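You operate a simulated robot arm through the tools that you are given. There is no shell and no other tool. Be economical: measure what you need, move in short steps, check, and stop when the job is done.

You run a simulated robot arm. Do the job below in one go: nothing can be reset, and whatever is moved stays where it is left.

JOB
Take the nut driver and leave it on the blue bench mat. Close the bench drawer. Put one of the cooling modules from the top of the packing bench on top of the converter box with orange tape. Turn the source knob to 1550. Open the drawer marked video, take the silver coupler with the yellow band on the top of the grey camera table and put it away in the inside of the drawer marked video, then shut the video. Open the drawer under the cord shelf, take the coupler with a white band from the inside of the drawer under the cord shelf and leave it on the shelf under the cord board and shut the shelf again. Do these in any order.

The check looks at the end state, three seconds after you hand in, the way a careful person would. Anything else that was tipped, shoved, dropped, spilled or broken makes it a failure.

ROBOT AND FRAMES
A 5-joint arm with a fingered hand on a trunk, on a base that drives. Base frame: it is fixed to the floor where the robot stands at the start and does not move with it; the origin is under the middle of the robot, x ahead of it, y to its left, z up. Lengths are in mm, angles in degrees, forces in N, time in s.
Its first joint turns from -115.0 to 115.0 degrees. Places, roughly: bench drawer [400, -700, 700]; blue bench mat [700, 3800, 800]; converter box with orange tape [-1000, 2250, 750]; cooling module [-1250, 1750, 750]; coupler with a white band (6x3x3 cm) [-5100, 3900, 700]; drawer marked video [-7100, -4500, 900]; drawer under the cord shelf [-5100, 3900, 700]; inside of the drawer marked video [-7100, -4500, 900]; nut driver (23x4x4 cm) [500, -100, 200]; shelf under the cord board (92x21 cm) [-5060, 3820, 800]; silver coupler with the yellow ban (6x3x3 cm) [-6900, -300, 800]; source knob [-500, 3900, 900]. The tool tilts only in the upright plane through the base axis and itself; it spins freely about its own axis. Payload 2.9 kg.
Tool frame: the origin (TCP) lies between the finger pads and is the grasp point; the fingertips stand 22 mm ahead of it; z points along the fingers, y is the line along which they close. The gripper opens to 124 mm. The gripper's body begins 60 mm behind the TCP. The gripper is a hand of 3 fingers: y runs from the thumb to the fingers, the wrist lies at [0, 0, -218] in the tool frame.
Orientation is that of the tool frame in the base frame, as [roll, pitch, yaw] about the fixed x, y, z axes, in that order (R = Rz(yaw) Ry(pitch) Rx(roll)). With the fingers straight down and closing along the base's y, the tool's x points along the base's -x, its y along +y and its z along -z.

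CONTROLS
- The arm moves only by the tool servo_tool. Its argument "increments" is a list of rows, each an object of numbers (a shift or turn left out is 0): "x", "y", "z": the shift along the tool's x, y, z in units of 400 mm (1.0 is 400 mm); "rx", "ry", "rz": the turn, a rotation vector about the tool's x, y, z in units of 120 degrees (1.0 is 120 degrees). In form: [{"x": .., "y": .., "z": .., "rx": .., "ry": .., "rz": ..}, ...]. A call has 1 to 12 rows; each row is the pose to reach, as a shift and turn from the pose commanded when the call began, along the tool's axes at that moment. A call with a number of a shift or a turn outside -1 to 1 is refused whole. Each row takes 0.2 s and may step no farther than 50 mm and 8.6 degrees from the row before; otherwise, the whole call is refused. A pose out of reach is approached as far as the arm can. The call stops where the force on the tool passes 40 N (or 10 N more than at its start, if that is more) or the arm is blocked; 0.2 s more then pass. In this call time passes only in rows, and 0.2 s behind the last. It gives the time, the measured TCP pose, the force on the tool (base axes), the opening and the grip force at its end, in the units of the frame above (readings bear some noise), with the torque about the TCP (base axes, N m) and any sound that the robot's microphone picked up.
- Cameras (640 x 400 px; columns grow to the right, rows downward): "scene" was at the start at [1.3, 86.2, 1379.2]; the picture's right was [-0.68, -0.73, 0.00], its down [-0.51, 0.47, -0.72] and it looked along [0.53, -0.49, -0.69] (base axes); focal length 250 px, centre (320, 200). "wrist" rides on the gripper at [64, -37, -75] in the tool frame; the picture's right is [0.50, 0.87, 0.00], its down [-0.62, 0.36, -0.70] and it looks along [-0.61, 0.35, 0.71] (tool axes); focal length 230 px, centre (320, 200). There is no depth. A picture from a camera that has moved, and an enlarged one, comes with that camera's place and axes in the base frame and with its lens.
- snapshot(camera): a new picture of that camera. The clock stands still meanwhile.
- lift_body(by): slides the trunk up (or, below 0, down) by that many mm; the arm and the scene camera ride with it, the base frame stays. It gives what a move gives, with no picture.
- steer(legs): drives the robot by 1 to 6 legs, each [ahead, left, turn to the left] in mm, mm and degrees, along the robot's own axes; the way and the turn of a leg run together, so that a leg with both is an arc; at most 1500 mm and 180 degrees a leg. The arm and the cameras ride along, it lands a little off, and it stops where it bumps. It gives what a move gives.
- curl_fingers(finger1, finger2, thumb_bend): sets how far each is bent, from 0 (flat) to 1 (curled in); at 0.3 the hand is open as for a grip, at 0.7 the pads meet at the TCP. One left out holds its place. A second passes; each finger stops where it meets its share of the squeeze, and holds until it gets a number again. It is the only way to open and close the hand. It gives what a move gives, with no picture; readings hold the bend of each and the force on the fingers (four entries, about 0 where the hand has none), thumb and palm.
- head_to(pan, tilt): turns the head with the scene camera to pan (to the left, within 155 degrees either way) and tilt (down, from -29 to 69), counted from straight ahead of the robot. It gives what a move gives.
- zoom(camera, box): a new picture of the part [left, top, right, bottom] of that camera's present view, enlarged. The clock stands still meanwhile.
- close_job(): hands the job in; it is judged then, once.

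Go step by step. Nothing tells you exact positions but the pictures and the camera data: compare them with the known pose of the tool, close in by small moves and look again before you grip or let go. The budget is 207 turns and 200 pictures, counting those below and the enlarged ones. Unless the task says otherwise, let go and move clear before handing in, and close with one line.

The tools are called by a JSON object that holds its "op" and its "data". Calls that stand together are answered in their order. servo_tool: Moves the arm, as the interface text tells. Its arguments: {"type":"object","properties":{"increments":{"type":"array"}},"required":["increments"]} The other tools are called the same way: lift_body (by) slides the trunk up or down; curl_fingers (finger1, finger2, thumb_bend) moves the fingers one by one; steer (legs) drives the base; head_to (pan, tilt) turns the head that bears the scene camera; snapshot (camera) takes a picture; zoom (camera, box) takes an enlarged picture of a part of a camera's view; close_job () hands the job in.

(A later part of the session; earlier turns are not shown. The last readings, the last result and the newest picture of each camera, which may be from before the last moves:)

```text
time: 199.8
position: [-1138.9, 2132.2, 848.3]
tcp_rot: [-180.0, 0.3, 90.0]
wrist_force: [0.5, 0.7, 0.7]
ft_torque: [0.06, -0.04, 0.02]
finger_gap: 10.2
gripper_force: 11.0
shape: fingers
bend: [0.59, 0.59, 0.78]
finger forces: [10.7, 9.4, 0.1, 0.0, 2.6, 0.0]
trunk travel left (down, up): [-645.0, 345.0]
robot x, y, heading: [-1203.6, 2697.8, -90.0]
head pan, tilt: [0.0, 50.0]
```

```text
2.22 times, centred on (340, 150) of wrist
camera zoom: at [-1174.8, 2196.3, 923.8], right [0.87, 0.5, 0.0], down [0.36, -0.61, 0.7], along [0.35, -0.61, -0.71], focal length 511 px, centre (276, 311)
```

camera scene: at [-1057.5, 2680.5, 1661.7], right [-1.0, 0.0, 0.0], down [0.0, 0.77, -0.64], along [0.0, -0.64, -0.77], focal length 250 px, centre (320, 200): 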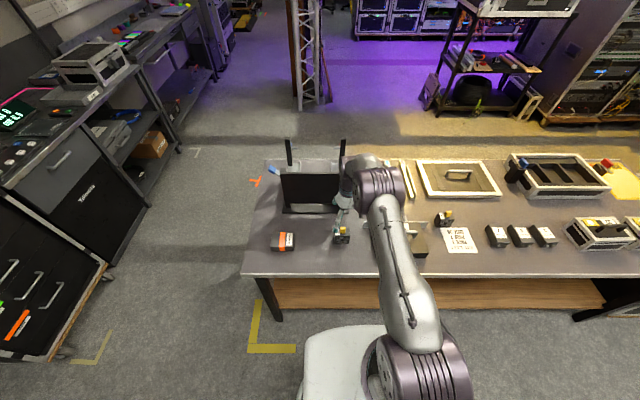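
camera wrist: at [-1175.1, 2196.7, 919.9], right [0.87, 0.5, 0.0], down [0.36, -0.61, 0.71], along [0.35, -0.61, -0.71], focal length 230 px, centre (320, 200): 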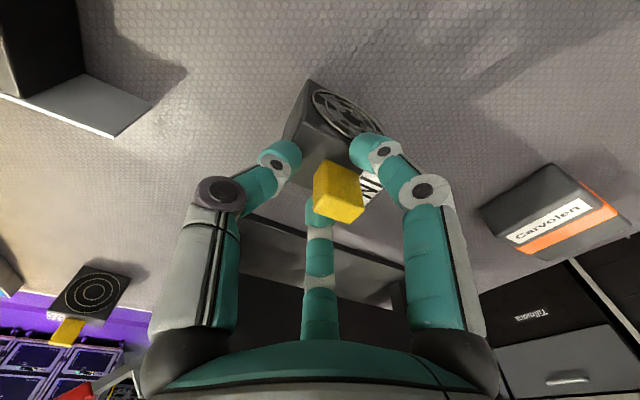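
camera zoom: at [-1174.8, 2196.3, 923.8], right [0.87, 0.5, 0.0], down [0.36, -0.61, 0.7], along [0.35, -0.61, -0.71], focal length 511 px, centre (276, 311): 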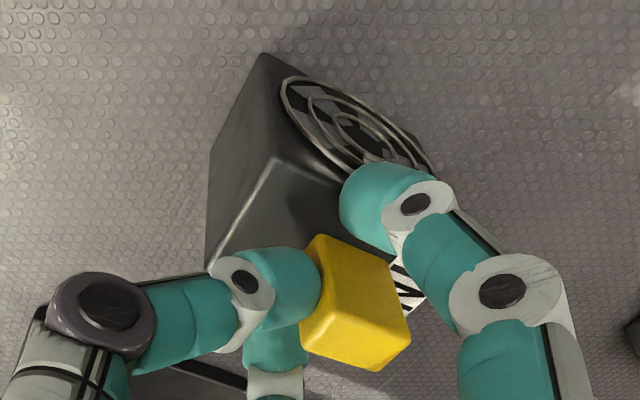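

The two fingers pinch the tab and the thumb backs it. I lift and check.

{"op": "lift_body", "data": {"by": 40}}

{"op": "snapshot", "data": {"camera": "wrist"}}

{"op": "zoom", "data": {"camera": "scene", "box": [260, 150, 420, 250]}}

```text
time: 200.6
position: [-1138.5, 2131.4, 888.9]
tcp_rot: [180.0, 0.3, 90.0]
wrist_force: [-0.5, 0.6, 0.7]
ft_torque: [-0.03, -0.02, 0.01]
finger_gap: 0.0
gripper_force: 0.1
shape: fingers
bend: [0.68, 0.68, 0.8]
finger forces: [0.0, 0.0, 0.1, 0.0, 0.0, 0.0]
trunk travel left (down, up): [-685.0, 305.0]
robot x, y, heading: [-1203.6, 2702.0, -90.2]
head pan, tilt: [0.0, 50.0]
```

```text
108 pictures are left
camera wrist: at [-1174.7, 2196.0, 963.7], right [0.87, 0.5, 0.0], down [0.36, -0.61, 0.7], along [0.35, -0.61, -0.71], focal length 230 px, centre (320, 200)
```

wrist: 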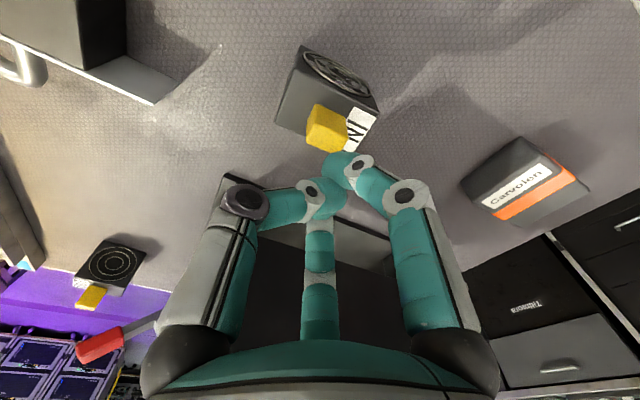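

```text
4.00 times, centred on (340, 200) of scene
camera zoom: at [-1057.5, 2680.3, 1580.8], right [-1.0, 0.0, 0.0], down [0.0, 0.77, -0.64], along [0.0, -0.64, -0.77], focal length 999 px, centre (240, 200)
```

zoom: 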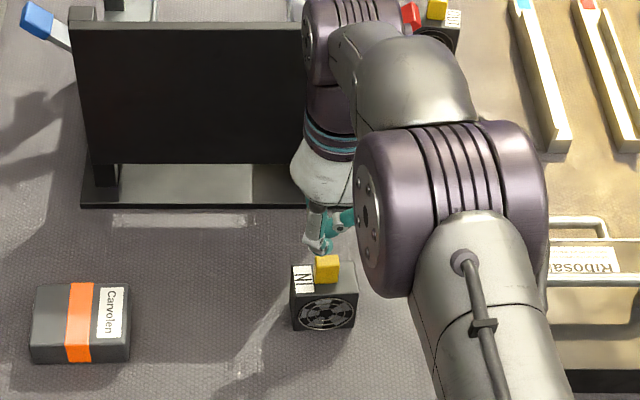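

It slipped off the tab but stands upright. I'll grip the body instead: the two fingers across its 35 mm depth, with the thumb on the side.

{"op": "curl_fingers", "data": {"finger1": 0.3, "finger2": 0.3, "thumb_bend": 0.3}}

{"op": "servo_tool", "data": {"increments": [{"x": 0.02, "y": -0.004}]}}

{"op": "lift_body", "data": {"by": -60}}

{"op": "snapshot", "data": {"camera": "wrist"}}

```text
time: 201.6
position: [-1138.8, 2132.1, 888.9]
tcp_rot: [-179.9, 0.3, 90.0]
wrist_force: [-0.2, 1.0, -0.4]
ft_torque: [-0.01, -0.02, 0.01]
finger_gap: 103.6
gripper_force: 0.1
shape: fingers
bend: [0.3, 0.3, 0.3]
finger forces: [0.0, 0.1, 0.0, 0.0, 0.1, 0.0]
trunk travel left (down, up): [-685.0, 305.0]
robot x, y, heading: [-1200.0, 2702.0, -89.9]
head pan, tilt: [0.0, 50.0]
```

```text
time: 202.0
position: [-1139.6, 2139.6, 888.5]
tcp_rot: [-180.0, 0.4, 90.0]
wrist_force: [0.3, 0.6, 0.6]
ft_torque: [-0.02, 0.03, -0.02]
finger_gap: 103.6
gripper_force: 0.0
shape: fingers
bend: [0.3, 0.3, 0.3]
finger forces: [0.0, 0.0, 0.0, 0.0, 0.0, 0.0]
trunk travel left (down, up): [-685.0, 305.0]
robot x, y, heading: [-1206.2, 2695.6, -90.1]
head pan, tilt: [0.0, 50.0]
```

```text
time: 203.0
position: [-1138.4, 2139.8, 828.2]
tcp_rot: [-180.0, 0.4, 89.9]
wrist_force: [-0.4, -0.2, -0.2]
ft_torque: [0.02, 0.0, 0.02]
finger_gap: 103.6
gripper_force: 0.1
shape: fingers
bend: [0.3, 0.3, 0.3]
finger forces: [0.0, 0.0, 0.0, 0.0, 0.0, 0.0]
trunk travel left (down, up): [-625.0, 365.0]
robot x, y, heading: [-1204.1, 2701.0, -90.1]
head pan, tilt: [0.0, 50.0]
```

```text
106 pictures are left
camera wrist: at [-1176.2, 2204.2, 903.7], right [0.87, 0.5, 0.0], down [0.36, -0.61, 0.7], along [0.35, -0.61, -0.71], focal length 230 px, centre (320, 200)
```

wrist: 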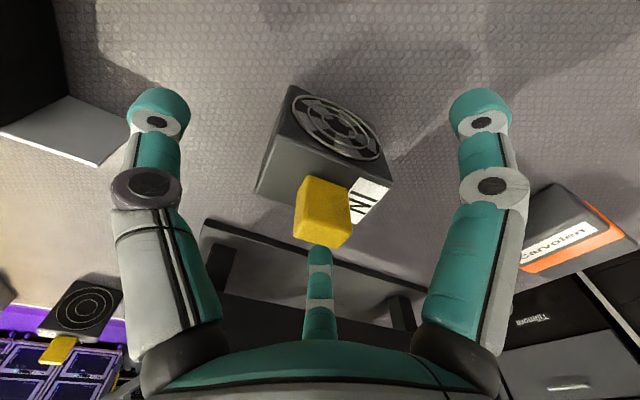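

The body is centred among the open fingers. Lower and close fingers first, then the thumb.

{"op": "lift_body", "data": {"by": -36}}

{"op": "curl_fingers", "data": {"finger1": 0.46, "finger2": 0.46, "thumb_bend": 0.4}}

{"op": "curl_fingers", "data": {"finger1": 0.7, "finger2": 0.7, "thumb_bend": 0.6}}

{"op": "snapshot", "data": {"camera": "wrist"}}

```text
time: 203.8
position: [-1139.9, 2139.8, 791.3]
tcp_rot: [180.0, 0.3, 89.9]
wrist_force: [0.1, -0.1, -0.2]
ft_torque: [-0.02, -0.03, 0.0]
finger_gap: 103.7
gripper_force: 0.0
shape: fingers
bend: [0.3, 0.3, 0.3]
finger forces: [0.0, 0.1, 0.1, 0.0, 0.1, 0.0]
trunk travel left (down, up): [-589.0, 401.0]
robot x, y, heading: [-1201.5, 2699.6, -90.2]
head pan, tilt: [0.0, 50.0]
```

```text
time: 204.8
position: [-1140.2, 2139.6, 791.9]
tcp_rot: [-179.9, 0.3, 90.0]
wrist_force: [0.0, -0.2, -0.2]
ft_torque: [-0.01, 0.0, 0.01]
finger_gap: 69.7
gripper_force: 0.0
shape: fingers
bend: [0.46, 0.46, 0.4]
finger forces: [0.1, 0.1, 0.0, 0.0, 0.1, 0.0]
trunk travel left (down, up): [-589.0, 401.0]
robot x, y, heading: [-1203.3, 2702.6, -89.8]
head pan, tilt: [0.0, 50.0]
```

```text
time: 205.8
position: [-1139.0, 2138.5, 792.2]
tcp_rot: [-180.0, 0.3, 90.0]
wrist_force: [-0.2, -0.1, -0.8]
ft_torque: [0.01, 0.02, 0.02]
finger_gap: 36.4
gripper_force: 11.4
shape: fingers
bend: [0.57, 0.57, 0.54]
finger forces: [8.0, 8.5, 0.0, 0.1, 6.5, 0.0]
trunk travel left (down, up): [-589.0, 401.0]
robot x, y, heading: [-1203.8, 2698.9, -90.0]
head pan, tilt: [0.0, 50.0]
```

```text
105 pictures are left
camera wrist: at [-1176.1, 2204.1, 867.7], right [0.87, 0.5, 0.0], down [0.36, -0.61, 0.7], along [0.35, -0.61, -0.71], focal length 230 px, centre (320, 200)
```

wrist: 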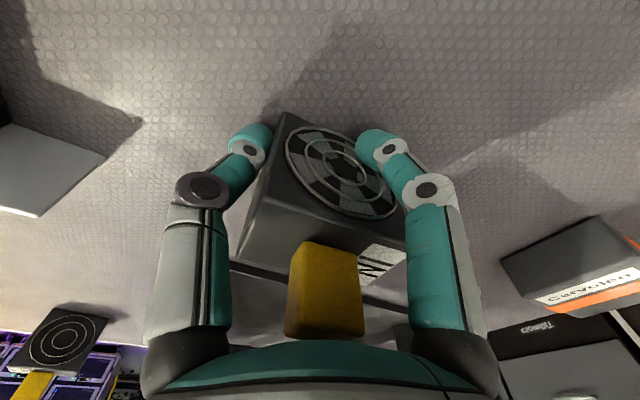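

All three are pressing. Lift and check.

{"op": "lift_body", "data": {"by": 30}}

{"op": "snapshot", "data": {"camera": "wrist"}}

```text
time: 206.6
position: [-1139.5, 2140.3, 821.3]
tcp_rot: [-180.0, 0.3, 90.0]
wrist_force: [0.6, 0.9, -2.5]
ft_torque: [0.02, -0.01, -0.02]
finger_gap: 36.3
gripper_force: 10.9
shape: fingers
bend: [0.57, 0.57, 0.54]
finger forces: [7.9, 8.5, 0.1, 0.1, 6.5, 0.0]
trunk travel left (down, up): [-619.0, 371.0]
robot x, y, heading: [-1208.3, 2699.8, -89.6]
head pan, tilt: [0.0, 50.0]
```

```text
104 pictures are left
camera wrist: at [-1176.1, 2203.9, 897.5], right [0.87, 0.5, 0.0], down [0.36, -0.61, 0.7], along [0.35, -0.61, -0.71], focal length 230 px, centre (320, 200)
```

wrist: 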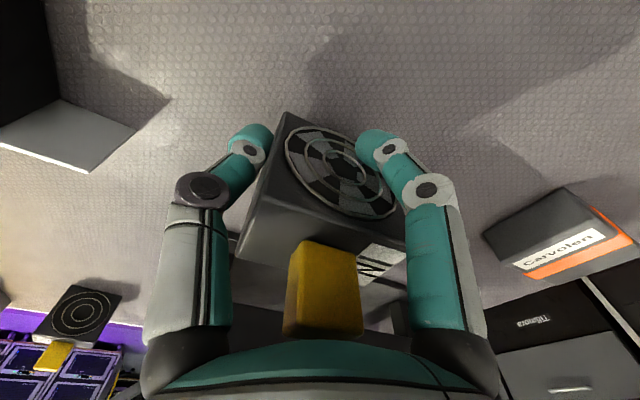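

It's held. I raise it and drive sideways to the converter box.

{"op": "lift_body", "data": {"by": 80}}

{"op": "steer", "data": {"legs": [[-18, 232, 0]]}}

{"op": "snapshot", "data": {"camera": "wrist"}}

{"op": "zoom", "data": {"camera": "scene", "box": [260, 150, 420, 250]}}

```text
time: 207.7
position: [-1140.1, 2140.4, 901.3]
tcp_rot: [-180.0, 0.3, 90.0]
wrist_force: [-0.4, 0.2, -1.0]
ft_torque: [0.0, 0.04, 0.02]
finger_gap: 36.3
gripper_force: 11.2
shape: fingers
bend: [0.57, 0.57, 0.54]
finger forces: [8.2, 8.5, 0.0, 0.1, 6.4, 0.0]
trunk travel left (down, up): [-699.0, 291.0]
robot x, y, heading: [-1205.3, 2700.0, -90.0]
head pan, tilt: [0.0, 50.0]
```

```text
time: 209.5
position: [-907.6, 2156.9, 903.0]
tcp_rot: [-180.0, 0.3, 90.0]
wrist_force: [0.0, -0.3, -1.7]
ft_torque: [-0.01, -0.02, 0.03]
finger_gap: 36.1
gripper_force: 11.3
shape: fingers
bend: [0.57, 0.57, 0.54]
finger forces: [8.1, 8.4, 0.0, 0.0, 6.3, 0.0]
trunk travel left (down, up): [-699.0, 291.0]
robot x, y, heading: [-976.3, 2712.5, -90.2]
head pan, tilt: [0.0, 50.0]
```

```text
103 pictures are left
camera wrist: at [-944.3, 2221.7, 977.6], right [0.87, 0.5, 0.0], down [0.36, -0.61, 0.7], along [0.35, -0.61, -0.71], focal length 230 px, centre (320, 200)
```

wrist: 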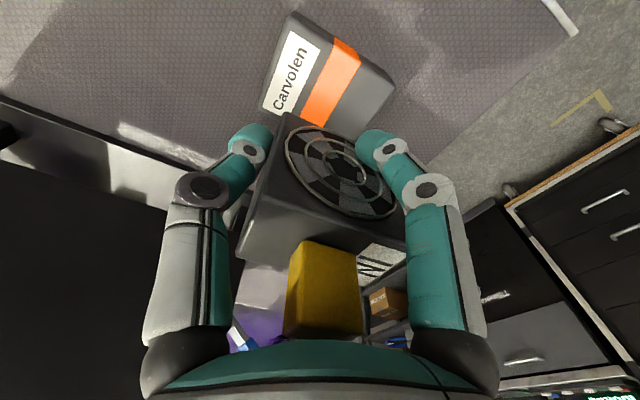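

```text
4.00 times, centred on (340, 200) of scene
camera zoom: at [-824.5, 2697.9, 1594.6], right [-1.0, 0.0, 0.0], down [0.0, 0.77, -0.64], along [0.0, -0.64, -0.77], focal length 999 px, centre (240, 200)
```

zoom: 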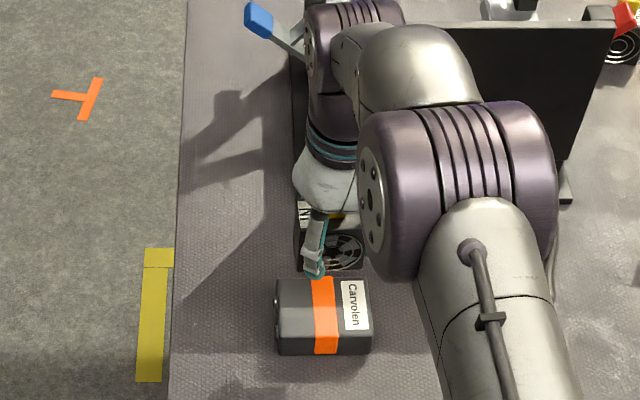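

Converter top centre re-measured at (-904,2158): aligned. I lower onto it.

{"op": "lift_body", "data": {"by": -66}}

{"op": "snapshot", "data": {"camera": "wrist"}}

{"op": "lift_body", "data": {"by": -8}}

{"op": "lift_body", "data": {"by": -4}}

```text
time: 210.5
position: [-908.6, 2158.5, 836.2]
tcp_rot: [180.0, 0.3, 89.9]
wrist_force: [-0.3, -0.4, -1.3]
ft_torque: [-0.01, -0.01, -0.02]
finger_gap: 36.2
gripper_force: 11.5
shape: fingers
bend: [0.57, 0.57, 0.54]
finger forces: [8.0, 8.5, 0.1, 0.1, 6.4, 0.0]
trunk travel left (down, up): [-633.0, 357.0]
robot x, y, heading: [-969.6, 2719.4, -90.1]
head pan, tilt: [0.0, 50.0]
```

```text
101 pictures are left
camera wrist: at [-944.9, 2221.8, 911.6], right [0.87, 0.5, 0.0], down [0.36, -0.61, 0.7], along [0.35, -0.61, -0.71], focal length 230 px, centre (320, 200)
```

wrist: 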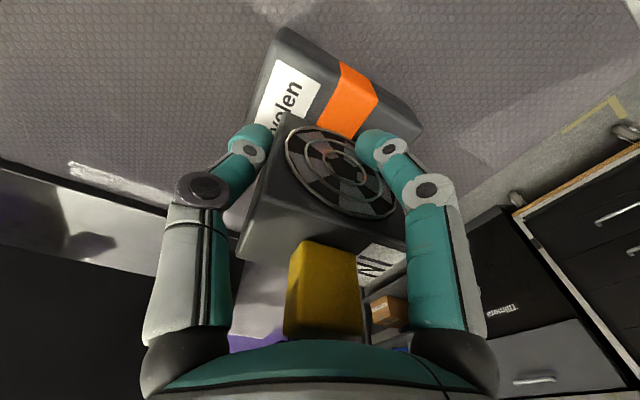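

```text
time: 211.1
position: [-909.9, 2157.3, 829.2]
tcp_rot: [180.0, 0.3, 89.9]
wrist_force: [0.1, 0.7, -0.6]
ft_torque: [0.0, 0.04, 0.02]
finger_gap: 36.0
gripper_force: 11.5
shape: fingers
bend: [0.57, 0.57, 0.55]
finger forces: [8.0, 8.5, 0.0, 0.0, 6.4, 0.0]
trunk travel left (down, up): [-625.0, 365.0]
robot x, y, heading: [-972.5, 2717.2, -90.3]
head pan, tilt: [0.0, 50.0]
```

```text
time: 211.6
position: [-909.4, 2158.6, 828.1]
tcp_rot: [179.9, 0.4, 89.8]
wrist_force: [-0.1, -1.8, 15.9]
ft_torque: [-0.08, 0.02, 0.01]
finger_gap: 35.6
gripper_force: 12.7
shape: fingers
bend: [0.57, 0.57, 0.55]
finger forces: [8.5, 10.1, 0.1, 0.1, 7.4, 0.1]
trunk travel left (down, up): [-621.0, 369.0]
robot x, y, heading: [-968.6, 2718.4, -90.2]
head pan, tilt: [0.0, 50.0]
```

It rests on the box. I relieve pressure and open gently.

{"op": "lift_body", "data": {"by": 2}}

{"op": "curl_fingers", "data": {"finger1": 0.5, "finger2": 0.5, "thumb_bend": 0.48}}

{"op": "curl_fingers", "data": {"finger1": 0.3, "finger2": 0.3, "thumb_bend": 0.3}}

{"op": "snapshot", "data": {"camera": "wrist"}}

{"op": "lift_body", "data": {"by": 180}}

{"op": "snapshot", "data": {"camera": "wrist"}}

```text
time: 212.2
position: [-909.6, 2157.1, 826.3]
tcp_rot: [-179.9, 0.4, 89.9]
wrist_force: [0.7, -3.1, 10.6]
ft_torque: [-0.09, 0.0, 0.01]
finger_gap: 35.7
gripper_force: 12.8
shape: fingers
bend: [0.57, 0.57, 0.55]
finger forces: [8.1, 10.8, 0.0, 0.0, 7.2, 0.1]
trunk travel left (down, up): [-623.0, 367.0]
robot x, y, heading: [-971.5, 2715.6, -89.9]
head pan, tilt: [0.0, 50.0]
```

```text
time: 213.2
position: [-909.4, 2157.9, 826.5]
tcp_rot: [180.0, 0.2, 89.9]
wrist_force: [0.4, 0.1, 0.4]
ft_torque: [-0.01, -0.01, -0.01]
finger_gap: 52.0
gripper_force: 0.2
shape: fingers
bend: [0.5, 0.5, 0.48]
finger forces: [0.0, 0.0, 0.1, 0.1, 0.1, 0.0]
trunk travel left (down, up): [-623.0, 367.0]
robot x, y, heading: [-973.6, 2720.0, -90.0]
head pan, tilt: [0.0, 50.0]
```

```text
time: 214.2
position: [-907.6, 2158.6, 826.8]
tcp_rot: [-180.0, 0.3, 90.0]
wrist_force: [0.3, 0.1, 0.3]
ft_torque: [0.01, 0.01, -0.02]
finger_gap: 103.5
gripper_force: 0.0
shape: fingers
bend: [0.3, 0.3, 0.3]
finger forces: [0.0, 0.0, 0.0, 0.1, 0.0, 0.0]
trunk travel left (down, up): [-623.0, 367.0]
robot x, y, heading: [-971.0, 2717.5, -90.3]
head pan, tilt: [0.0, 50.0]
```

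```text
100 pictures are left
camera wrist: at [-944.9, 2221.9, 901.7], right [0.87, 0.5, 0.0], down [0.36, -0.61, 0.7], along [0.35, -0.61, -0.71], focal length 230 px, centre (320, 200)
```

wrist: 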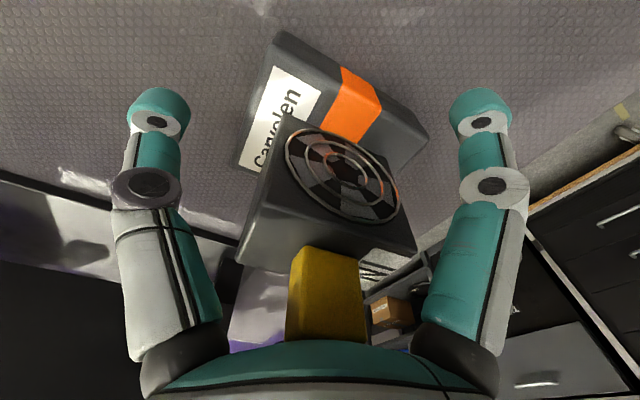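

```text
time: 216.2
position: [-909.5, 2157.7, 1006.4]
tcp_rot: [-180.0, 0.3, 89.9]
wrist_force: [0.2, -1.0, -0.6]
ft_torque: [-0.08, -0.03, 0.0]
finger_gap: 103.5
gripper_force: 0.1
shape: fingers
bend: [0.3, 0.3, 0.3]
finger forces: [0.1, 0.0, 0.1, 0.0, 0.1, 0.1]
trunk travel left (down, up): [-803.0, 187.0]
robot x, y, heading: [-971.8, 2717.5, -89.8]
head pan, tilt: [0.0, 50.0]
```

```text
99 pictures are left
camera wrist: at [-944.8, 2221.8, 1081.6], right [0.87, 0.5, 0.0], down [0.36, -0.61, 0.7], along [0.35, -0.61, -0.71], focal length 230 px, centre (320, 200)
```

wrist: 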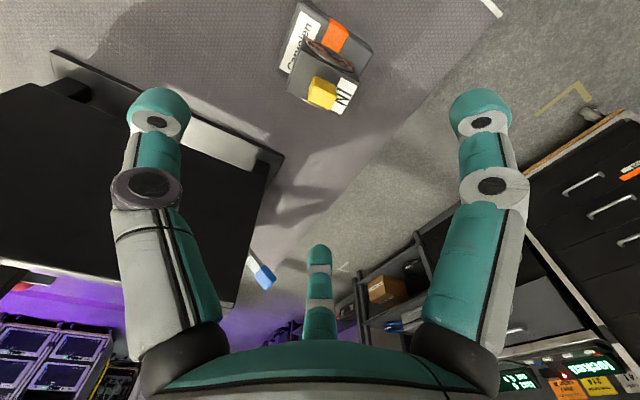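

{"op": "head_to", "data": {"pan": 25, "tilt": 50}}

{"op": "snapshot", "data": {"camera": "scene"}}

{"op": "zoom", "data": {"camera": "wrist", "box": [260, 0, 388, 120]}}

```text
time: 217.0
position: [-908.9, 2157.5, 1006.8]
tcp_rot: [-180.0, 0.3, 89.8]
wrist_force: [0.1, 0.4, 0.7]
ft_torque: [-0.01, -0.03, 0.0]
finger_gap: 103.6
gripper_force: 0.1
shape: fingers
bend: [0.3, 0.3, 0.3]
finger forces: [0.0, 0.1, 0.0, 0.0, 0.0, 0.1]
trunk travel left (down, up): [-803.0, 187.0]
robot x, y, heading: [-972.9, 2714.1, -90.1]
head pan, tilt: [25.0, 50.0]
```

```text
98 pictures are left
camera scene: at [-793.0, 2705.2, 1698.7], right [-0.91, -0.42, 0.0], down [-0.32, 0.7, -0.64], along [0.27, -0.58, -0.77], focal length 250 px, centre (320, 200)
```

scene: 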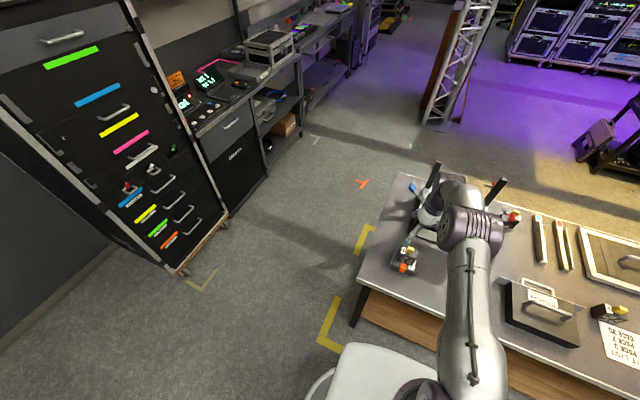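

```text
3.33 times, centred on (324, 60) of wrist
camera zoom: at [-944.9, 2221.8, 1081.7], right [0.87, 0.5, 0.0], down [0.36, -0.61, 0.7], along [0.35, -0.61, -0.71], focal length 767 px, centre (307, 667)
```

zoom: 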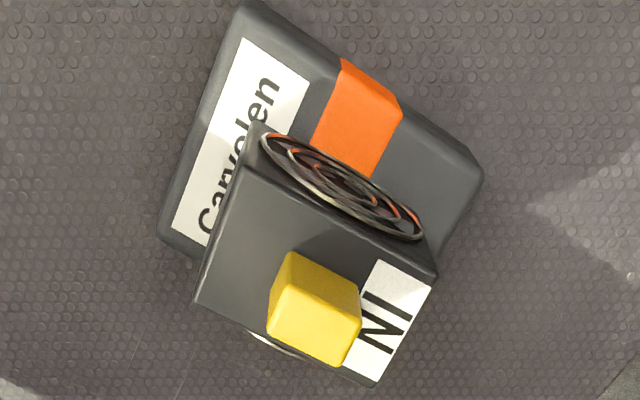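

The module stands upright, centred on the converter box. Next I go west to the cord shelf near (-5100,3900); first back off, retract the arm, turn and look along the aisle.

{"op": "steer", "data": {"legs": [[-180, 0, 0]]}}

{"op": "servo_tool", "data": {"increments": [{"x": 0.1}, {"x": 0.2}, {"x": 0.3}, {"x": 0.38}]}}

{"op": "steer", "data": {"legs": [[0, 0, -90]]}}

{"op": "head_to", "data": {"pan": 0, "tilt": 20}}

{"op": "snapshot", "data": {"camera": "scene"}}

```text
time: 218.5
position: [-908.4, 2336.3, 1006.5]
tcp_rot: [-179.9, 0.3, 90.0]
wrist_force: [-0.7, -0.1, -0.7]
ft_torque: [0.01, 0.02, -0.01]
finger_gap: 103.8
gripper_force: 0.1
shape: fingers
bend: [0.3, 0.3, 0.3]
finger forces: [0.0, 0.0, 0.0, 0.0, 0.1, 0.0]
trunk travel left (down, up): [-803.0, 187.0]
robot x, y, heading: [-973.6, 2898.5, -90.2]
head pan, tilt: [25.0, 50.0]
```

```text
time: 219.5
position: [-907.5, 2487.1, 1006.9]
tcp_rot: [179.9, 0.4, 90.0]
wrist_force: [0.0, 1.1, -0.6]
ft_torque: [-0.01, -0.04, 0.0]
finger_gap: 103.3
gripper_force: 0.0
shape: fingers
bend: [0.3, 0.3, 0.3]
finger forces: [0.0, 0.1, 0.1, 0.1, 0.0, 0.0]
trunk travel left (down, up): [-803.0, 187.0]
robot x, y, heading: [-973.0, 2889.2, -89.8]
head pan, tilt: [25.0, 50.0]
```

```text
time: 223.7
position: [-1378.5, 2824.3, 1006.4]
tcp_rot: [180.0, 0.3, 1.1]
wrist_force: [0.0, -0.2, -0.2]
ft_torque: [-0.01, 0.01, -0.01]
finger_gap: 103.3
gripper_force: 0.2
shape: fingers
bend: [0.3, 0.3, 0.3]
finger forces: [0.0, 0.0, 0.1, 0.0, 0.0, 0.0]
trunk travel left (down, up): [-803.0, 187.0]
robot x, y, heading: [-971.7, 2892.4, -179.0]
head pan, tilt: [25.0, 50.0]
```

```text
time: 224.7
position: [-1380.1, 2824.2, 1006.2]
tcp_rot: [-180.0, 0.3, 1.1]
wrist_force: [0.3, -0.7, -0.6]
ft_torque: [-0.02, -0.01, -0.02]
finger_gap: 103.7
gripper_force: 0.2
shape: fingers
bend: [0.3, 0.3, 0.3]
finger forces: [0.1, 0.0, 0.0, 0.1, 0.1, 0.0]
trunk travel left (down, up): [-803.0, 187.0]
robot x, y, heading: [-969.5, 2896.4, -179.0]
head pan, tilt: [0.0, 20.0]
```

```text
96 pictures are left
camera scene: at [-1000.5, 2748.0, 1744.2], right [-0.02, 1.0, 0.0], down [0.34, 0.01, -0.94], along [-0.94, -0.02, -0.34], focal length 250 px, centre (320, 200)
```

scene: 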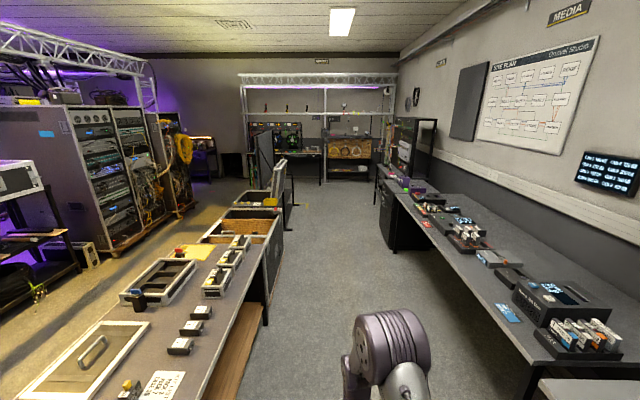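

The aisle at y≈2890 is clear. I drive west toward the cord shelf.

{"op": "steer", "data": {"legs": [[0, 0, -1], [1400, 0, 0], [1400, 0, 0], [700, 0, 0]]}}

{"op": "head_to", "data": {"pan": -60, "tilt": 30}}

{"op": "snapshot", "data": {"camera": "scene"}}

{"op": "head_to", "data": {"pan": 30, "tilt": 20}}

{"op": "snapshot", "data": {"camera": "scene"}}

```text
time: 241.9
position: [-4859.4, 2821.3, 1005.9]
tcp_rot: [180.0, 0.3, 0.3]
wrist_force: [-0.4, 0.2, 0.1]
ft_torque: [0.01, -0.02, 0.02]
finger_gap: 103.6
gripper_force: 0.1
shape: fingers
bend: [0.3, 0.3, 0.3]
finger forces: [0.1, 0.1, 0.0, 0.0, 0.1, 0.0]
trunk travel left (down, up): [-803.0, 187.0]
robot x, y, heading: [-4453.4, 2887.8, -179.6]
head pan, tilt: [0.0, 20.0]
```

```text
time: 243.2
position: [-4859.3, 2822.2, 1006.2]
tcp_rot: [-179.9, 0.2, 0.2]
wrist_force: [0.4, 0.2, 1.0]
ft_torque: [-0.02, 0.02, -0.06]
finger_gap: 103.9
gripper_force: 0.1
shape: fingers
bend: [0.3, 0.3, 0.3]
finger forces: [0.0, 0.0, 0.0, 0.0, 0.0, 0.0]
trunk travel left (down, up): [-803.0, 187.0]
robot x, y, heading: [-4449.9, 2888.0, -179.6]
head pan, tilt: [-60.0, 30.0]
```

```text
95 pictures are left
camera scene: at [-4434.4, 2818.7, 1728.3], right [0.86, 0.5, 0.0], down [0.25, -0.43, -0.87], along [-0.44, 0.75, -0.5], focal length 250 px, centre (320, 200)
```

scene: 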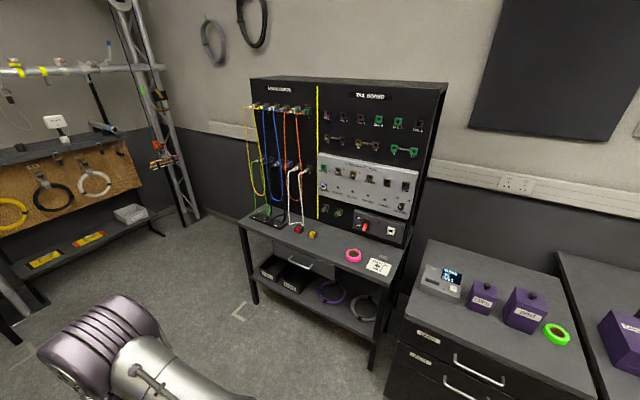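

```text
time: 244.9
position: [-4860.3, 2823.1, 1006.3]
tcp_rot: [179.9, 0.3, 0.3]
wrist_force: [0.5, -0.1, -0.9]
ft_torque: [0.0, -0.03, 0.01]
finger_gap: 103.7
gripper_force: 0.0
shape: fingers
bend: [0.3, 0.3, 0.3]
finger forces: [0.1, 0.0, 0.0, 0.0, 0.0, 0.1]
trunk travel left (down, up): [-803.0, 187.0]
robot x, y, heading: [-4446.0, 2889.0, -179.8]
head pan, tilt: [30.0, 20.0]
```

```text
94 pictures are left
camera scene: at [-4469.4, 2693.8, 1744.3], right [-0.5, 0.86, 0.0], down [0.3, 0.17, -0.94], along [-0.81, -0.47, -0.34], focal length 250 px, centre (320, 200)
```

scene: 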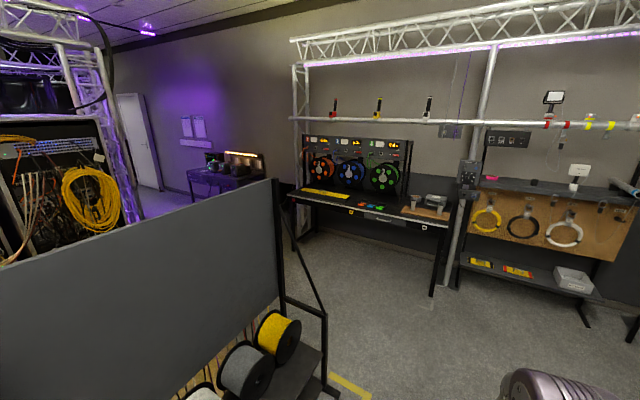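

The cord board with its shelf and a drawer below is at the north wall. I zoom in.

{"op": "head_to", "data": {"pan": -60, "tilt": 30}}

{"op": "zoom", "data": {"camera": "scene", "box": [230, 180, 422, 300]}}

```text
time: 246.5
position: [-4859.2, 2823.3, 1005.7]
tcp_rot: [180.0, 0.3, 0.3]
wrist_force: [0.3, -0.1, -0.4]
ft_torque: [-0.02, 0.01, 0.01]
finger_gap: 103.5
gripper_force: 0.0
shape: fingers
bend: [0.3, 0.3, 0.3]
finger forces: [0.0, 0.1, 0.0, 0.0, 0.0, 0.1]
trunk travel left (down, up): [-803.0, 187.0]
robot x, y, heading: [-4451.3, 2887.4, -179.7]
head pan, tilt: [-60.0, 30.0]
```

```text
3.33 times, centred on (326, 240) of scene
camera zoom: at [-4434.5, 2818.7, 1728.3], right [0.86, 0.5, 0.0], down [0.25, -0.43, -0.87], along [-0.44, 0.75, -0.5], focal length 833 px, centre (300, 67)
```

zoom: 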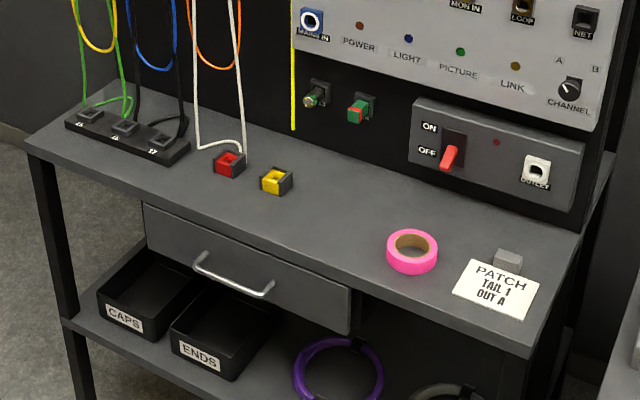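

The drawer (x≈-5260…-4850, z≈670–765) has a bar handle at about (-5055,3650,720). I'll face it and set the tool level at the right height, away from it first.

{"op": "steer", "data": {"legs": [[0, 0, -90.3], [0, 540, 0]]}}

{"op": "servo_tool", "data": {"increments": [{"z": -0.075, "x": -0.016, "ry": -0.0625}, {"z": -0.15, "x": -0.033, "ry": -0.125}, {"z": -0.225, "x": -0.05, "ry": -0.1875}, {"z": -0.3, "x": -0.066, "ry": -0.25}, {"z": -0.375, "x": -0.083, "ry": -0.3125}, {"z": -0.45, "x": -0.1, "ry": -0.375}, {"z": -0.525, "x": -0.116, "ry": -0.4375}, {"z": -0.6, "x": -0.133, "ry": -0.5}, {"z": -0.675, "x": -0.15, "ry": -0.5625}, {"z": -0.75, "x": -0.166, "ry": -0.625}, {"z": -0.825, "x": -0.183, "ry": -0.6875}, {"z": -0.9, "x": -0.2, "ry": -0.75}]}}

{"op": "servo_tool", "data": {"increments": [{"rz": 0.07}, {"rz": 0.14}, {"rz": 0.21}, {"rz": 0.28}, {"rz": 0.35}, {"rz": 0.42}, {"rz": 0.49}, {"rz": 0.56}, {"rz": 0.63}, {"rz": 0.7}, {"rz": 0.75}]}}

{"op": "head_to", "data": {"pan": 0, "tilt": 40}}

{"op": "snapshot", "data": {"camera": "scene"}}

```text
time: 253.5
position: [-5052.4, 3300.6, 1006.1]
tcp_rot: [180.0, 0.4, -90.2]
wrist_force: [0.7, 0.2, 0.2]
ft_torque: [-0.01, 0.02, 0.02]
finger_gap: 103.5
gripper_force: 0.0
shape: fingers
bend: [0.3, 0.3, 0.3]
finger forces: [0.1, 0.1, 0.0, 0.0, 0.0, 0.0]
trunk travel left (down, up): [-803.0, 187.0]
robot x, y, heading: [-4988.0, 2892.7, 89.7]
head pan, tilt: [-60.0, 30.0]
```

```text
time: 256.1
position: [-4997.5, 3381.8, 1364.4]
tcp_rot: [4.8, 89.6, 95.5]
wrist_force: [0.2, -0.2, 0.5]
ft_torque: [-0.01, -0.01, -0.01]
finger_gap: 103.7
gripper_force: 0.1
shape: fingers
bend: [0.3, 0.3, 0.3]
finger forces: [0.0, 0.1, 0.1, 0.0, 0.1, 0.1]
out of reach, approached as far as the arm can: row 1, 2, 3, 4, 5, 6, 7, 8, 9, 10, 11, 12
trunk travel left (down, up): [-803.0, 187.0]
robot x, y, heading: [-4990.8, 2888.3, 89.8]
head pan, tilt: [-60.0, 30.0]
```

```text
time: 258.5
position: [-4991.0, 3382.7, 1366.9]
tcp_rot: [89.7, -0.3, -179.9]
wrist_force: [-0.4, -0.7, 0.1]
ft_torque: [-0.02, -0.01, -0.01]
finger_gap: 103.3
gripper_force: 0.1
shape: fingers
bend: [0.3, 0.3, 0.3]
finger forces: [0.0, 0.0, 0.0, 0.0, 0.0, 0.0]
out of reach, approached as far as the arm can: row 1, 2, 3, 4, 5, 6, 7, 8, 9, 10, 11
trunk travel left (down, up): [-803.0, 187.0]
robot x, y, heading: [-4992.3, 2890.2, 89.8]
head pan, tilt: [-60.0, 30.0]
```

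```text
time: 259.8
position: [-4993.0, 3382.6, 1367.3]
tcp_rot: [89.5, -0.1, -179.9]
wrist_force: [0.8, -0.4, 0.4]
ft_torque: [-0.03, -0.02, 0.0]
finger_gap: 103.4
gripper_force: 0.0
shape: fingers
bend: [0.3, 0.3, 0.3]
finger forces: [0.1, 0.0, 0.0, 0.0, 0.0, 0.1]
trunk travel left (down, up): [-803.0, 187.0]
robot x, y, heading: [-4986.3, 2888.4, 89.7]
head pan, tilt: [0.0, 40.0]
```

```text
92 pictures are left
camera scene: at [-5135.0, 2914.2, 1712.9], right [1.0, -0.01, 0.0], down [0.0, -0.64, -0.77], along [0.01, 0.77, -0.64], focal length 250 px, centre (320, 200)
```

scene: 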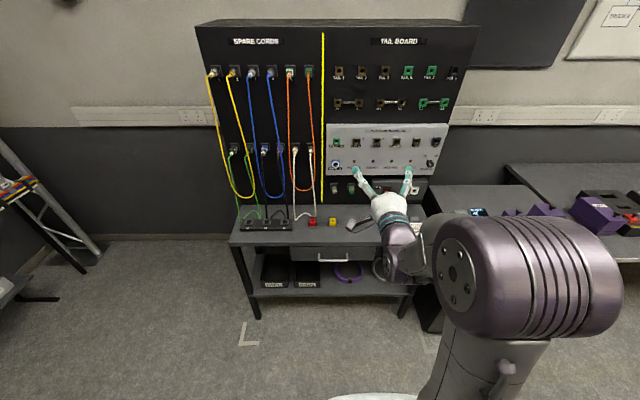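

The tool is level with its closing line vertical. I'll lower to handle height and align in x.

{"op": "zoom", "data": {"camera": "scene", "box": [230, 200, 422, 320]}}

{"op": "lift_body", "data": {"by": -400}}

{"op": "lift_body", "data": {"by": -235}}

{"op": "steer", "data": {"legs": [[0, 64, 0]]}}

{"op": "head_to", "data": {"pan": -10, "tilt": 25}}

{"op": "snapshot", "data": {"camera": "scene"}}

{"op": "snapshot", "data": {"camera": "wrist"}}

```text
3.33 times, centred on (326, 260) of scene
camera zoom: at [-5135.0, 2914.2, 1712.9], right [1.0, -0.01, 0.0], down [0.0, -0.64, -0.77], along [0.01, 0.77, -0.64], focal length 833 px, centre (300, 0)
```

zoom: 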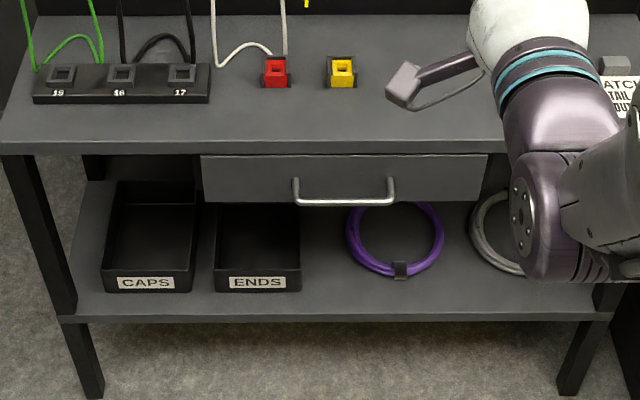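

```text
time: 263.6
position: [-4991.5, 3383.3, 965.8]
tcp_rot: [89.7, -0.1, -180.0]
wrist_force: [0.2, -1.0, -0.6]
ft_torque: [0.03, 0.03, -0.02]
finger_gap: 103.9
gripper_force: 0.1
shape: fingers
bend: [0.3, 0.3, 0.3]
finger forces: [0.0, 0.0, 0.0, 0.0, 0.0, 0.0]
trunk travel left (down, up): [-403.0, 587.0]
robot x, y, heading: [-4989.0, 2888.3, 89.7]
head pan, tilt: [0.0, 40.0]
```

```text
time: 266.1
position: [-4991.2, 3383.5, 731.9]
tcp_rot: [89.8, 0.0, -179.9]
wrist_force: [0.8, 0.0, -0.4]
ft_torque: [0.01, -0.01, 0.02]
finger_gap: 103.8
gripper_force: 0.0
shape: fingers
bend: [0.3, 0.3, 0.3]
finger forces: [0.0, 0.1, 0.0, 0.0, 0.0, 0.1]
trunk travel left (down, up): [-168.0, 822.0]
robot x, y, heading: [-4992.1, 2892.4, 89.7]
head pan, tilt: [0.0, 40.0]
```

```text
time: 267.1
position: [-5055.9, 3382.5, 731.0]
tcp_rot: [89.8, -0.1, -179.9]
wrist_force: [-0.5, 0.3, -0.1]
ft_torque: [0.05, 0.0, -0.01]
finger_gap: 103.7
gripper_force: 0.2
shape: fingers
bend: [0.3, 0.3, 0.3]
finger forces: [0.0, 0.1, 0.1, 0.0, 0.0, 0.0]
trunk travel left (down, up): [-168.0, 822.0]
robot x, y, heading: [-5055.2, 2892.4, 89.8]
head pan, tilt: [0.0, 40.0]
```

```text
time: 267.8
position: [-5056.6, 3383.1, 731.2]
tcp_rot: [89.7, -0.1, -179.9]
wrist_force: [0.1, 0.2, -0.1]
ft_torque: [-0.01, 0.02, 0.02]
finger_gap: 103.9
gripper_force: 0.0
shape: fingers
bend: [0.3, 0.3, 0.3]
finger forces: [0.0, 0.1, 0.0, 0.1, 0.0, 0.1]
trunk travel left (down, up): [-168.0, 822.0]
robot x, y, heading: [-5056.2, 2894.4, 89.8]
head pan, tilt: [-10.0, 25.0]
```

```text
90 pictures are left
camera scene: at [-5183.3, 2920.1, 1101.2], right [0.98, -0.18, 0.0], down [-0.08, -0.42, -0.91], along [0.16, 0.89, -0.42], focal length 250 px, centre (320, 200)
```

scene: 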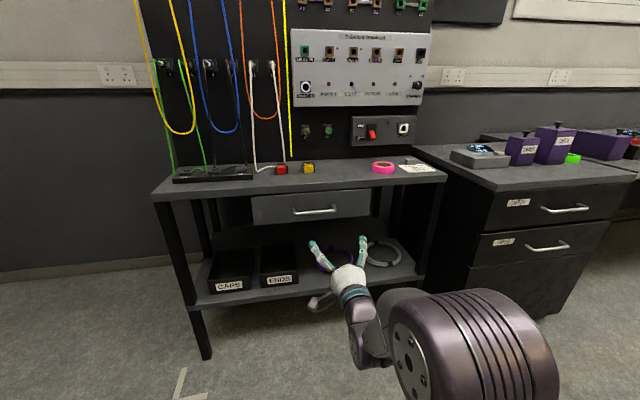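

```text
89 pictures are left
camera wrist: at [-5119.1, 3307.8, 694.3], right [-0.5, -0.01, 0.87], down [0.62, -0.7, 0.35], along [0.61, 0.71, 0.35], focal length 230 px, centre (320, 200)
```

wrist: 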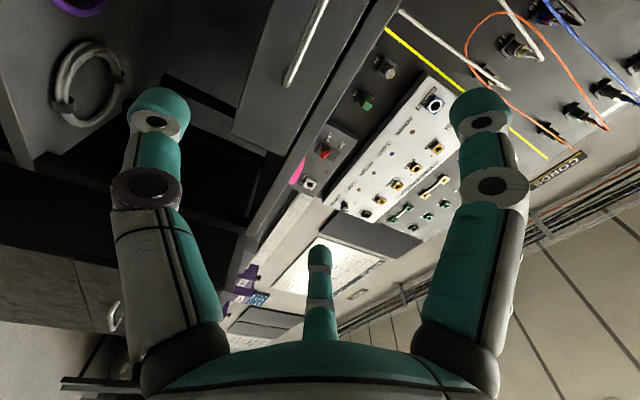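

Handle measured at (-5063,3660,712). I lower slightly and approach.

{"op": "lift_body", "data": {"by": -18}}

{"op": "steer", "data": {"legs": [[205, 7, 0.2]]}}

{"op": "zoom", "data": {"camera": "scene", "box": [240, 140, 400, 260]}}

{"op": "snapshot", "data": {"camera": "wrist"}}

```text
time: 268.5
position: [-5055.8, 3383.0, 713.3]
tcp_rot: [89.7, -0.1, -180.0]
wrist_force: [1.1, 0.7, -0.3]
ft_torque: [-0.02, -0.02, 0.02]
finger_gap: 103.8
gripper_force: 0.1
shape: fingers
bend: [0.3, 0.3, 0.3]
finger forces: [0.0, 0.0, 0.1, 0.0, 0.0, 0.0]
trunk travel left (down, up): [-150.0, 840.0]
robot x, y, heading: [-5054.1, 2891.2, 89.6]
head pan, tilt: [-10.0, 25.0]
```

```text
time: 270.1
position: [-5064.7, 3589.4, 713.8]
tcp_rot: [89.7, -0.1, -179.6]
wrist_force: [0.2, -0.7, 0.7]
ft_torque: [0.03, 0.01, -0.02]
finger_gap: 103.6
gripper_force: 0.2
shape: fingers
bend: [0.3, 0.3, 0.3]
finger forces: [0.0, 0.0, 0.1, 0.0, 0.1, 0.0]
trunk travel left (down, up): [-150.0, 840.0]
robot x, y, heading: [-5061.9, 3097.5, 90.0]
head pan, tilt: [-10.0, 25.0]
```

```text
3.33 times, centred on (320, 200) of scene
camera zoom: at [-5189.9, 3124.8, 1083.2], right [0.98, -0.17, 0.0], down [-0.07, -0.42, -0.91], along [0.16, 0.89, -0.42], focal length 833 px, centre (320, 200)
```

zoom: 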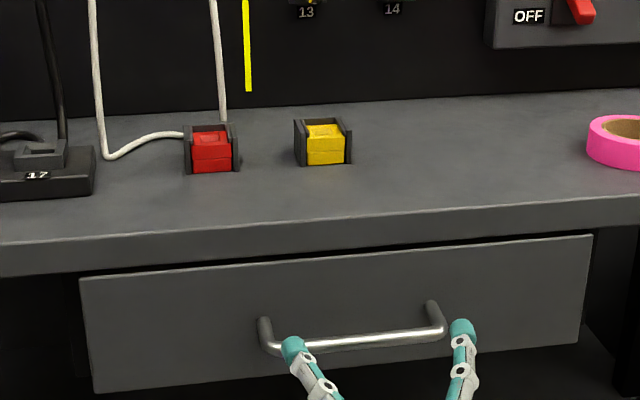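

```text
87 pictures are left
camera wrist: at [-5127.5, 3512.8, 676.4], right [-0.5, -0.01, 0.87], down [0.62, -0.7, 0.35], along [0.6, 0.71, 0.35], focal length 230 px, centre (320, 200)
```

wrist: 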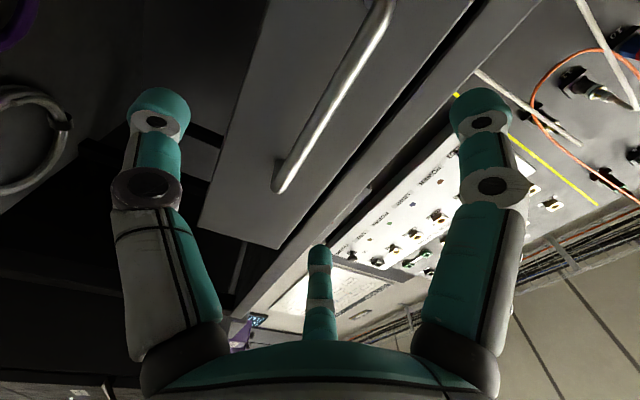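

Fingers straddle above, thumb below the bar. I advance the last 62 mm and close.

{"op": "lift_body", "data": {"by": -4}}

{"op": "steer", "data": {"legs": [[62, 3, 0]]}}

{"op": "curl_fingers", "data": {"finger1": 0.7, "finger2": 0.7, "thumb_bend": 0.7}}

{"op": "zoom", "data": {"camera": "scene", "box": [240, 140, 400, 260]}}

{"op": "snapshot", "data": {"camera": "wrist"}}

```text
time: 270.6
position: [-5066.0, 3588.8, 709.4]
tcp_rot: [89.6, -0.1, -179.6]
wrist_force: [0.7, 0.7, 0.5]
ft_torque: [0.0, 0.0, -0.01]
finger_gap: 103.9
gripper_force: 0.0
shape: fingers
bend: [0.3, 0.3, 0.3]
finger forces: [0.0, 0.1, 0.1, 0.1, 0.0, 0.1]
trunk travel left (down, up): [-146.0, 844.0]
robot x, y, heading: [-5060.4, 3097.6, 90.0]
head pan, tilt: [-10.0, 25.0]
```

```text
time: 271.6
position: [-5066.8, 3650.6, 709.5]
tcp_rot: [89.7, -0.1, -179.7]
wrist_force: [-0.4, -0.3, -0.4]
ft_torque: [0.03, 0.0, 0.03]
finger_gap: 103.7
gripper_force: 0.1
shape: fingers
bend: [0.3, 0.3, 0.3]
finger forces: [0.0, 0.0, 0.1, 0.0, 0.1, 0.1]
trunk travel left (down, up): [-146.0, 844.0]
robot x, y, heading: [-5066.8, 3165.8, 89.6]
head pan, tilt: [-10.0, 25.0]
```

```text
time: 272.6
position: [-5066.2, 3649.6, 708.9]
tcp_rot: [89.6, -0.1, -179.6]
wrist_force: [-0.4, 2.2, 6.1]
ft_torque: [0.04, 0.01, 0.01]
finger_gap: 3.0
gripper_force: 4.0
shape: fingers
bend: [0.66, 0.66, 0.69]
finger forces: [3.6, 3.6, 0.0, 0.0, 0.6, 0.1]
trunk travel left (down, up): [-146.0, 844.0]
robot x, y, heading: [-5063.4, 3157.4, 89.8]
head pan, tilt: [-10.0, 25.0]
```

```text
3.33 times, centred on (320, 200) of scene
camera zoom: at [-5192.8, 3186.9, 1079.3], right [0.98, -0.17, 0.0], down [-0.07, -0.42, -0.91], along [0.16, 0.89, -0.42], focal length 833 px, centre (320, 200)
```

zoom: 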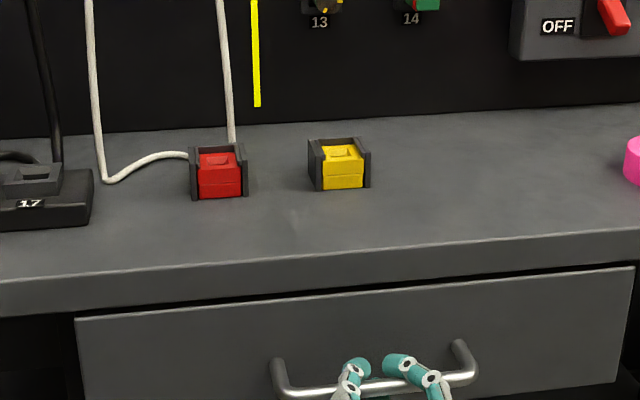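

```text
85 pictures are left
camera wrist: at [-5130.3, 3575.1, 672.9], right [-0.5, -0.01, 0.87], down [0.62, -0.7, 0.35], along [0.6, 0.71, 0.36], focal length 230 px, centre (320, 200)
```

wrist: 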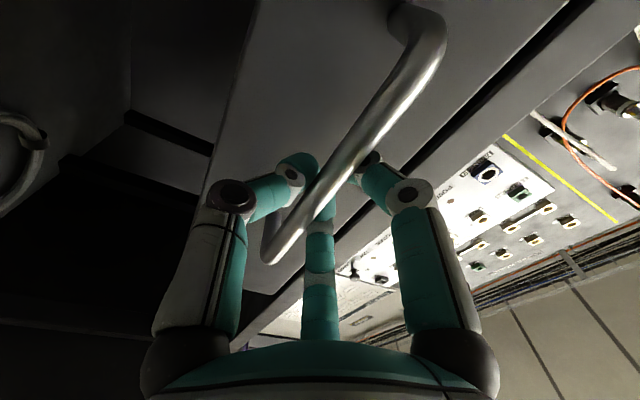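

The fingers hook behind the bar. I pull by driving back in steps.

{"op": "steer", "data": {"legs": [[-80, 0, 0]]}}

{"op": "snapshot", "data": {"camera": "scene"}}

```text
time: 273.7
position: [-5067.7, 3569.8, 710.5]
tcp_rot: [89.6, -0.2, -179.7]
wrist_force: [0.2, 0.2, 6.6]
ft_torque: [0.03, 0.0, 0.01]
finger_gap: 0.3
gripper_force: 3.1
shape: fingers
bend: [0.68, 0.68, 0.7]
finger forces: [3.1, 3.4, 0.0, 0.0, 0.1, 0.0]
trunk travel left (down, up): [-146.0, 844.0]
robot x, y, heading: [-5066.2, 3081.3, 90.2]
head pan, tilt: [-10.0, 25.0]
```

```text
84 pictures are left
camera scene: at [-5192.8, 3106.6, 1079.3], right [0.98, -0.17, 0.0], down [-0.07, -0.42, -0.91], along [0.16, 0.89, -0.42], focal length 250 px, centre (320, 200)
```

scene: 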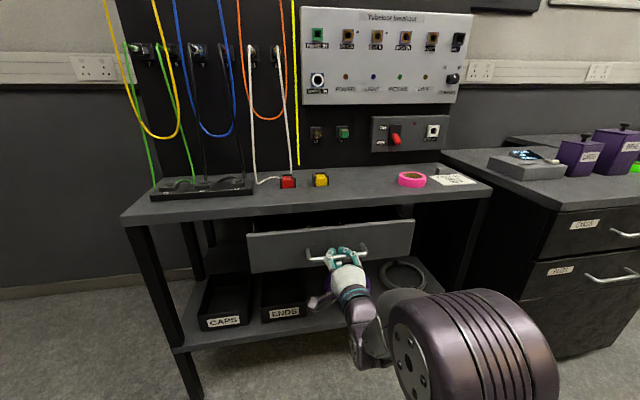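

The drawer is opening. I continue pulling another 130 mm.

{"op": "steer", "data": {"legs": [[-80, 0, 0]]}}

{"op": "steer", "data": {"legs": [[-60, 0, 0]]}}

{"op": "head_to", "data": {"pan": -10, "tilt": 38}}

{"op": "snapshot", "data": {"camera": "scene"}}

```text
time: 274.7
position: [-5067.4, 3489.9, 709.0]
tcp_rot: [89.7, -0.1, -179.6]
wrist_force: [-0.8, -0.1, 6.1]
ft_torque: [0.03, 0.0, 0.02]
finger_gap: 0.0
gripper_force: 3.0
shape: fingers
bend: [0.69, 0.68, 0.7]
finger forces: [2.5, 2.6, 0.1, 0.0, 0.0, 0.1]
trunk travel left (down, up): [-146.0, 844.0]
robot x, y, heading: [-5067.7, 2997.9, 90.1]
head pan, tilt: [-10.0, 25.0]
```

```text
time: 275.7
position: [-5067.7, 3430.7, 710.4]
tcp_rot: [89.7, -0.1, -179.7]
wrist_force: [0.1, -0.8, 2.1]
ft_torque: [0.0, 0.01, 0.01]
finger_gap: 0.0
gripper_force: 2.1
shape: fingers
bend: [0.69, 0.69, 0.7]
finger forces: [1.4, 1.6, 0.0, 0.1, 0.1, 0.0]
trunk travel left (down, up): [-146.0, 844.0]
robot x, y, heading: [-5064.7, 2944.5, 89.8]
head pan, tilt: [-10.0, 25.0]
```

```text
time: 276.4
position: [-5066.3, 3428.1, 709.6]
tcp_rot: [89.6, -0.1, -179.6]
wrist_force: [-0.1, -0.9, 2.2]
ft_torque: [-0.02, 0.0, 0.02]
finger_gap: 0.0
gripper_force: 1.3
shape: fingers
bend: [0.69, 0.69, 0.7]
finger forces: [1.3, 1.3, 0.1, 0.0, 0.0, 0.0]
trunk travel left (down, up): [-146.0, 844.0]
robot x, y, heading: [-5066.3, 2937.3, 89.8]
head pan, tilt: [-10.0, 38.0]
```

```text
83 pictures are left
camera scene: at [-5194.1, 2960.4, 1059.0], right [0.98, -0.18, 0.0], down [-0.11, -0.61, -0.79], along [0.14, 0.78, -0.61], focal length 250 px, centre (320, 200)
```

scene: 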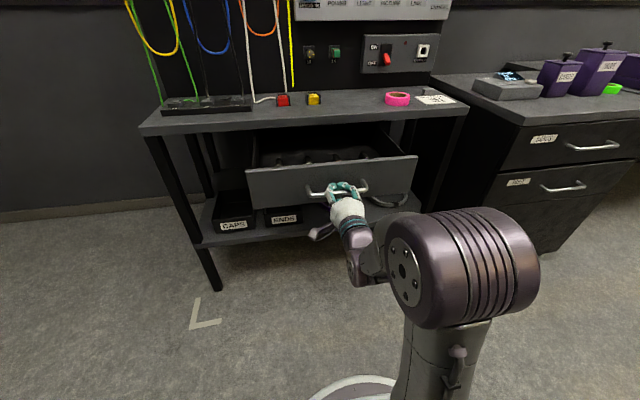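

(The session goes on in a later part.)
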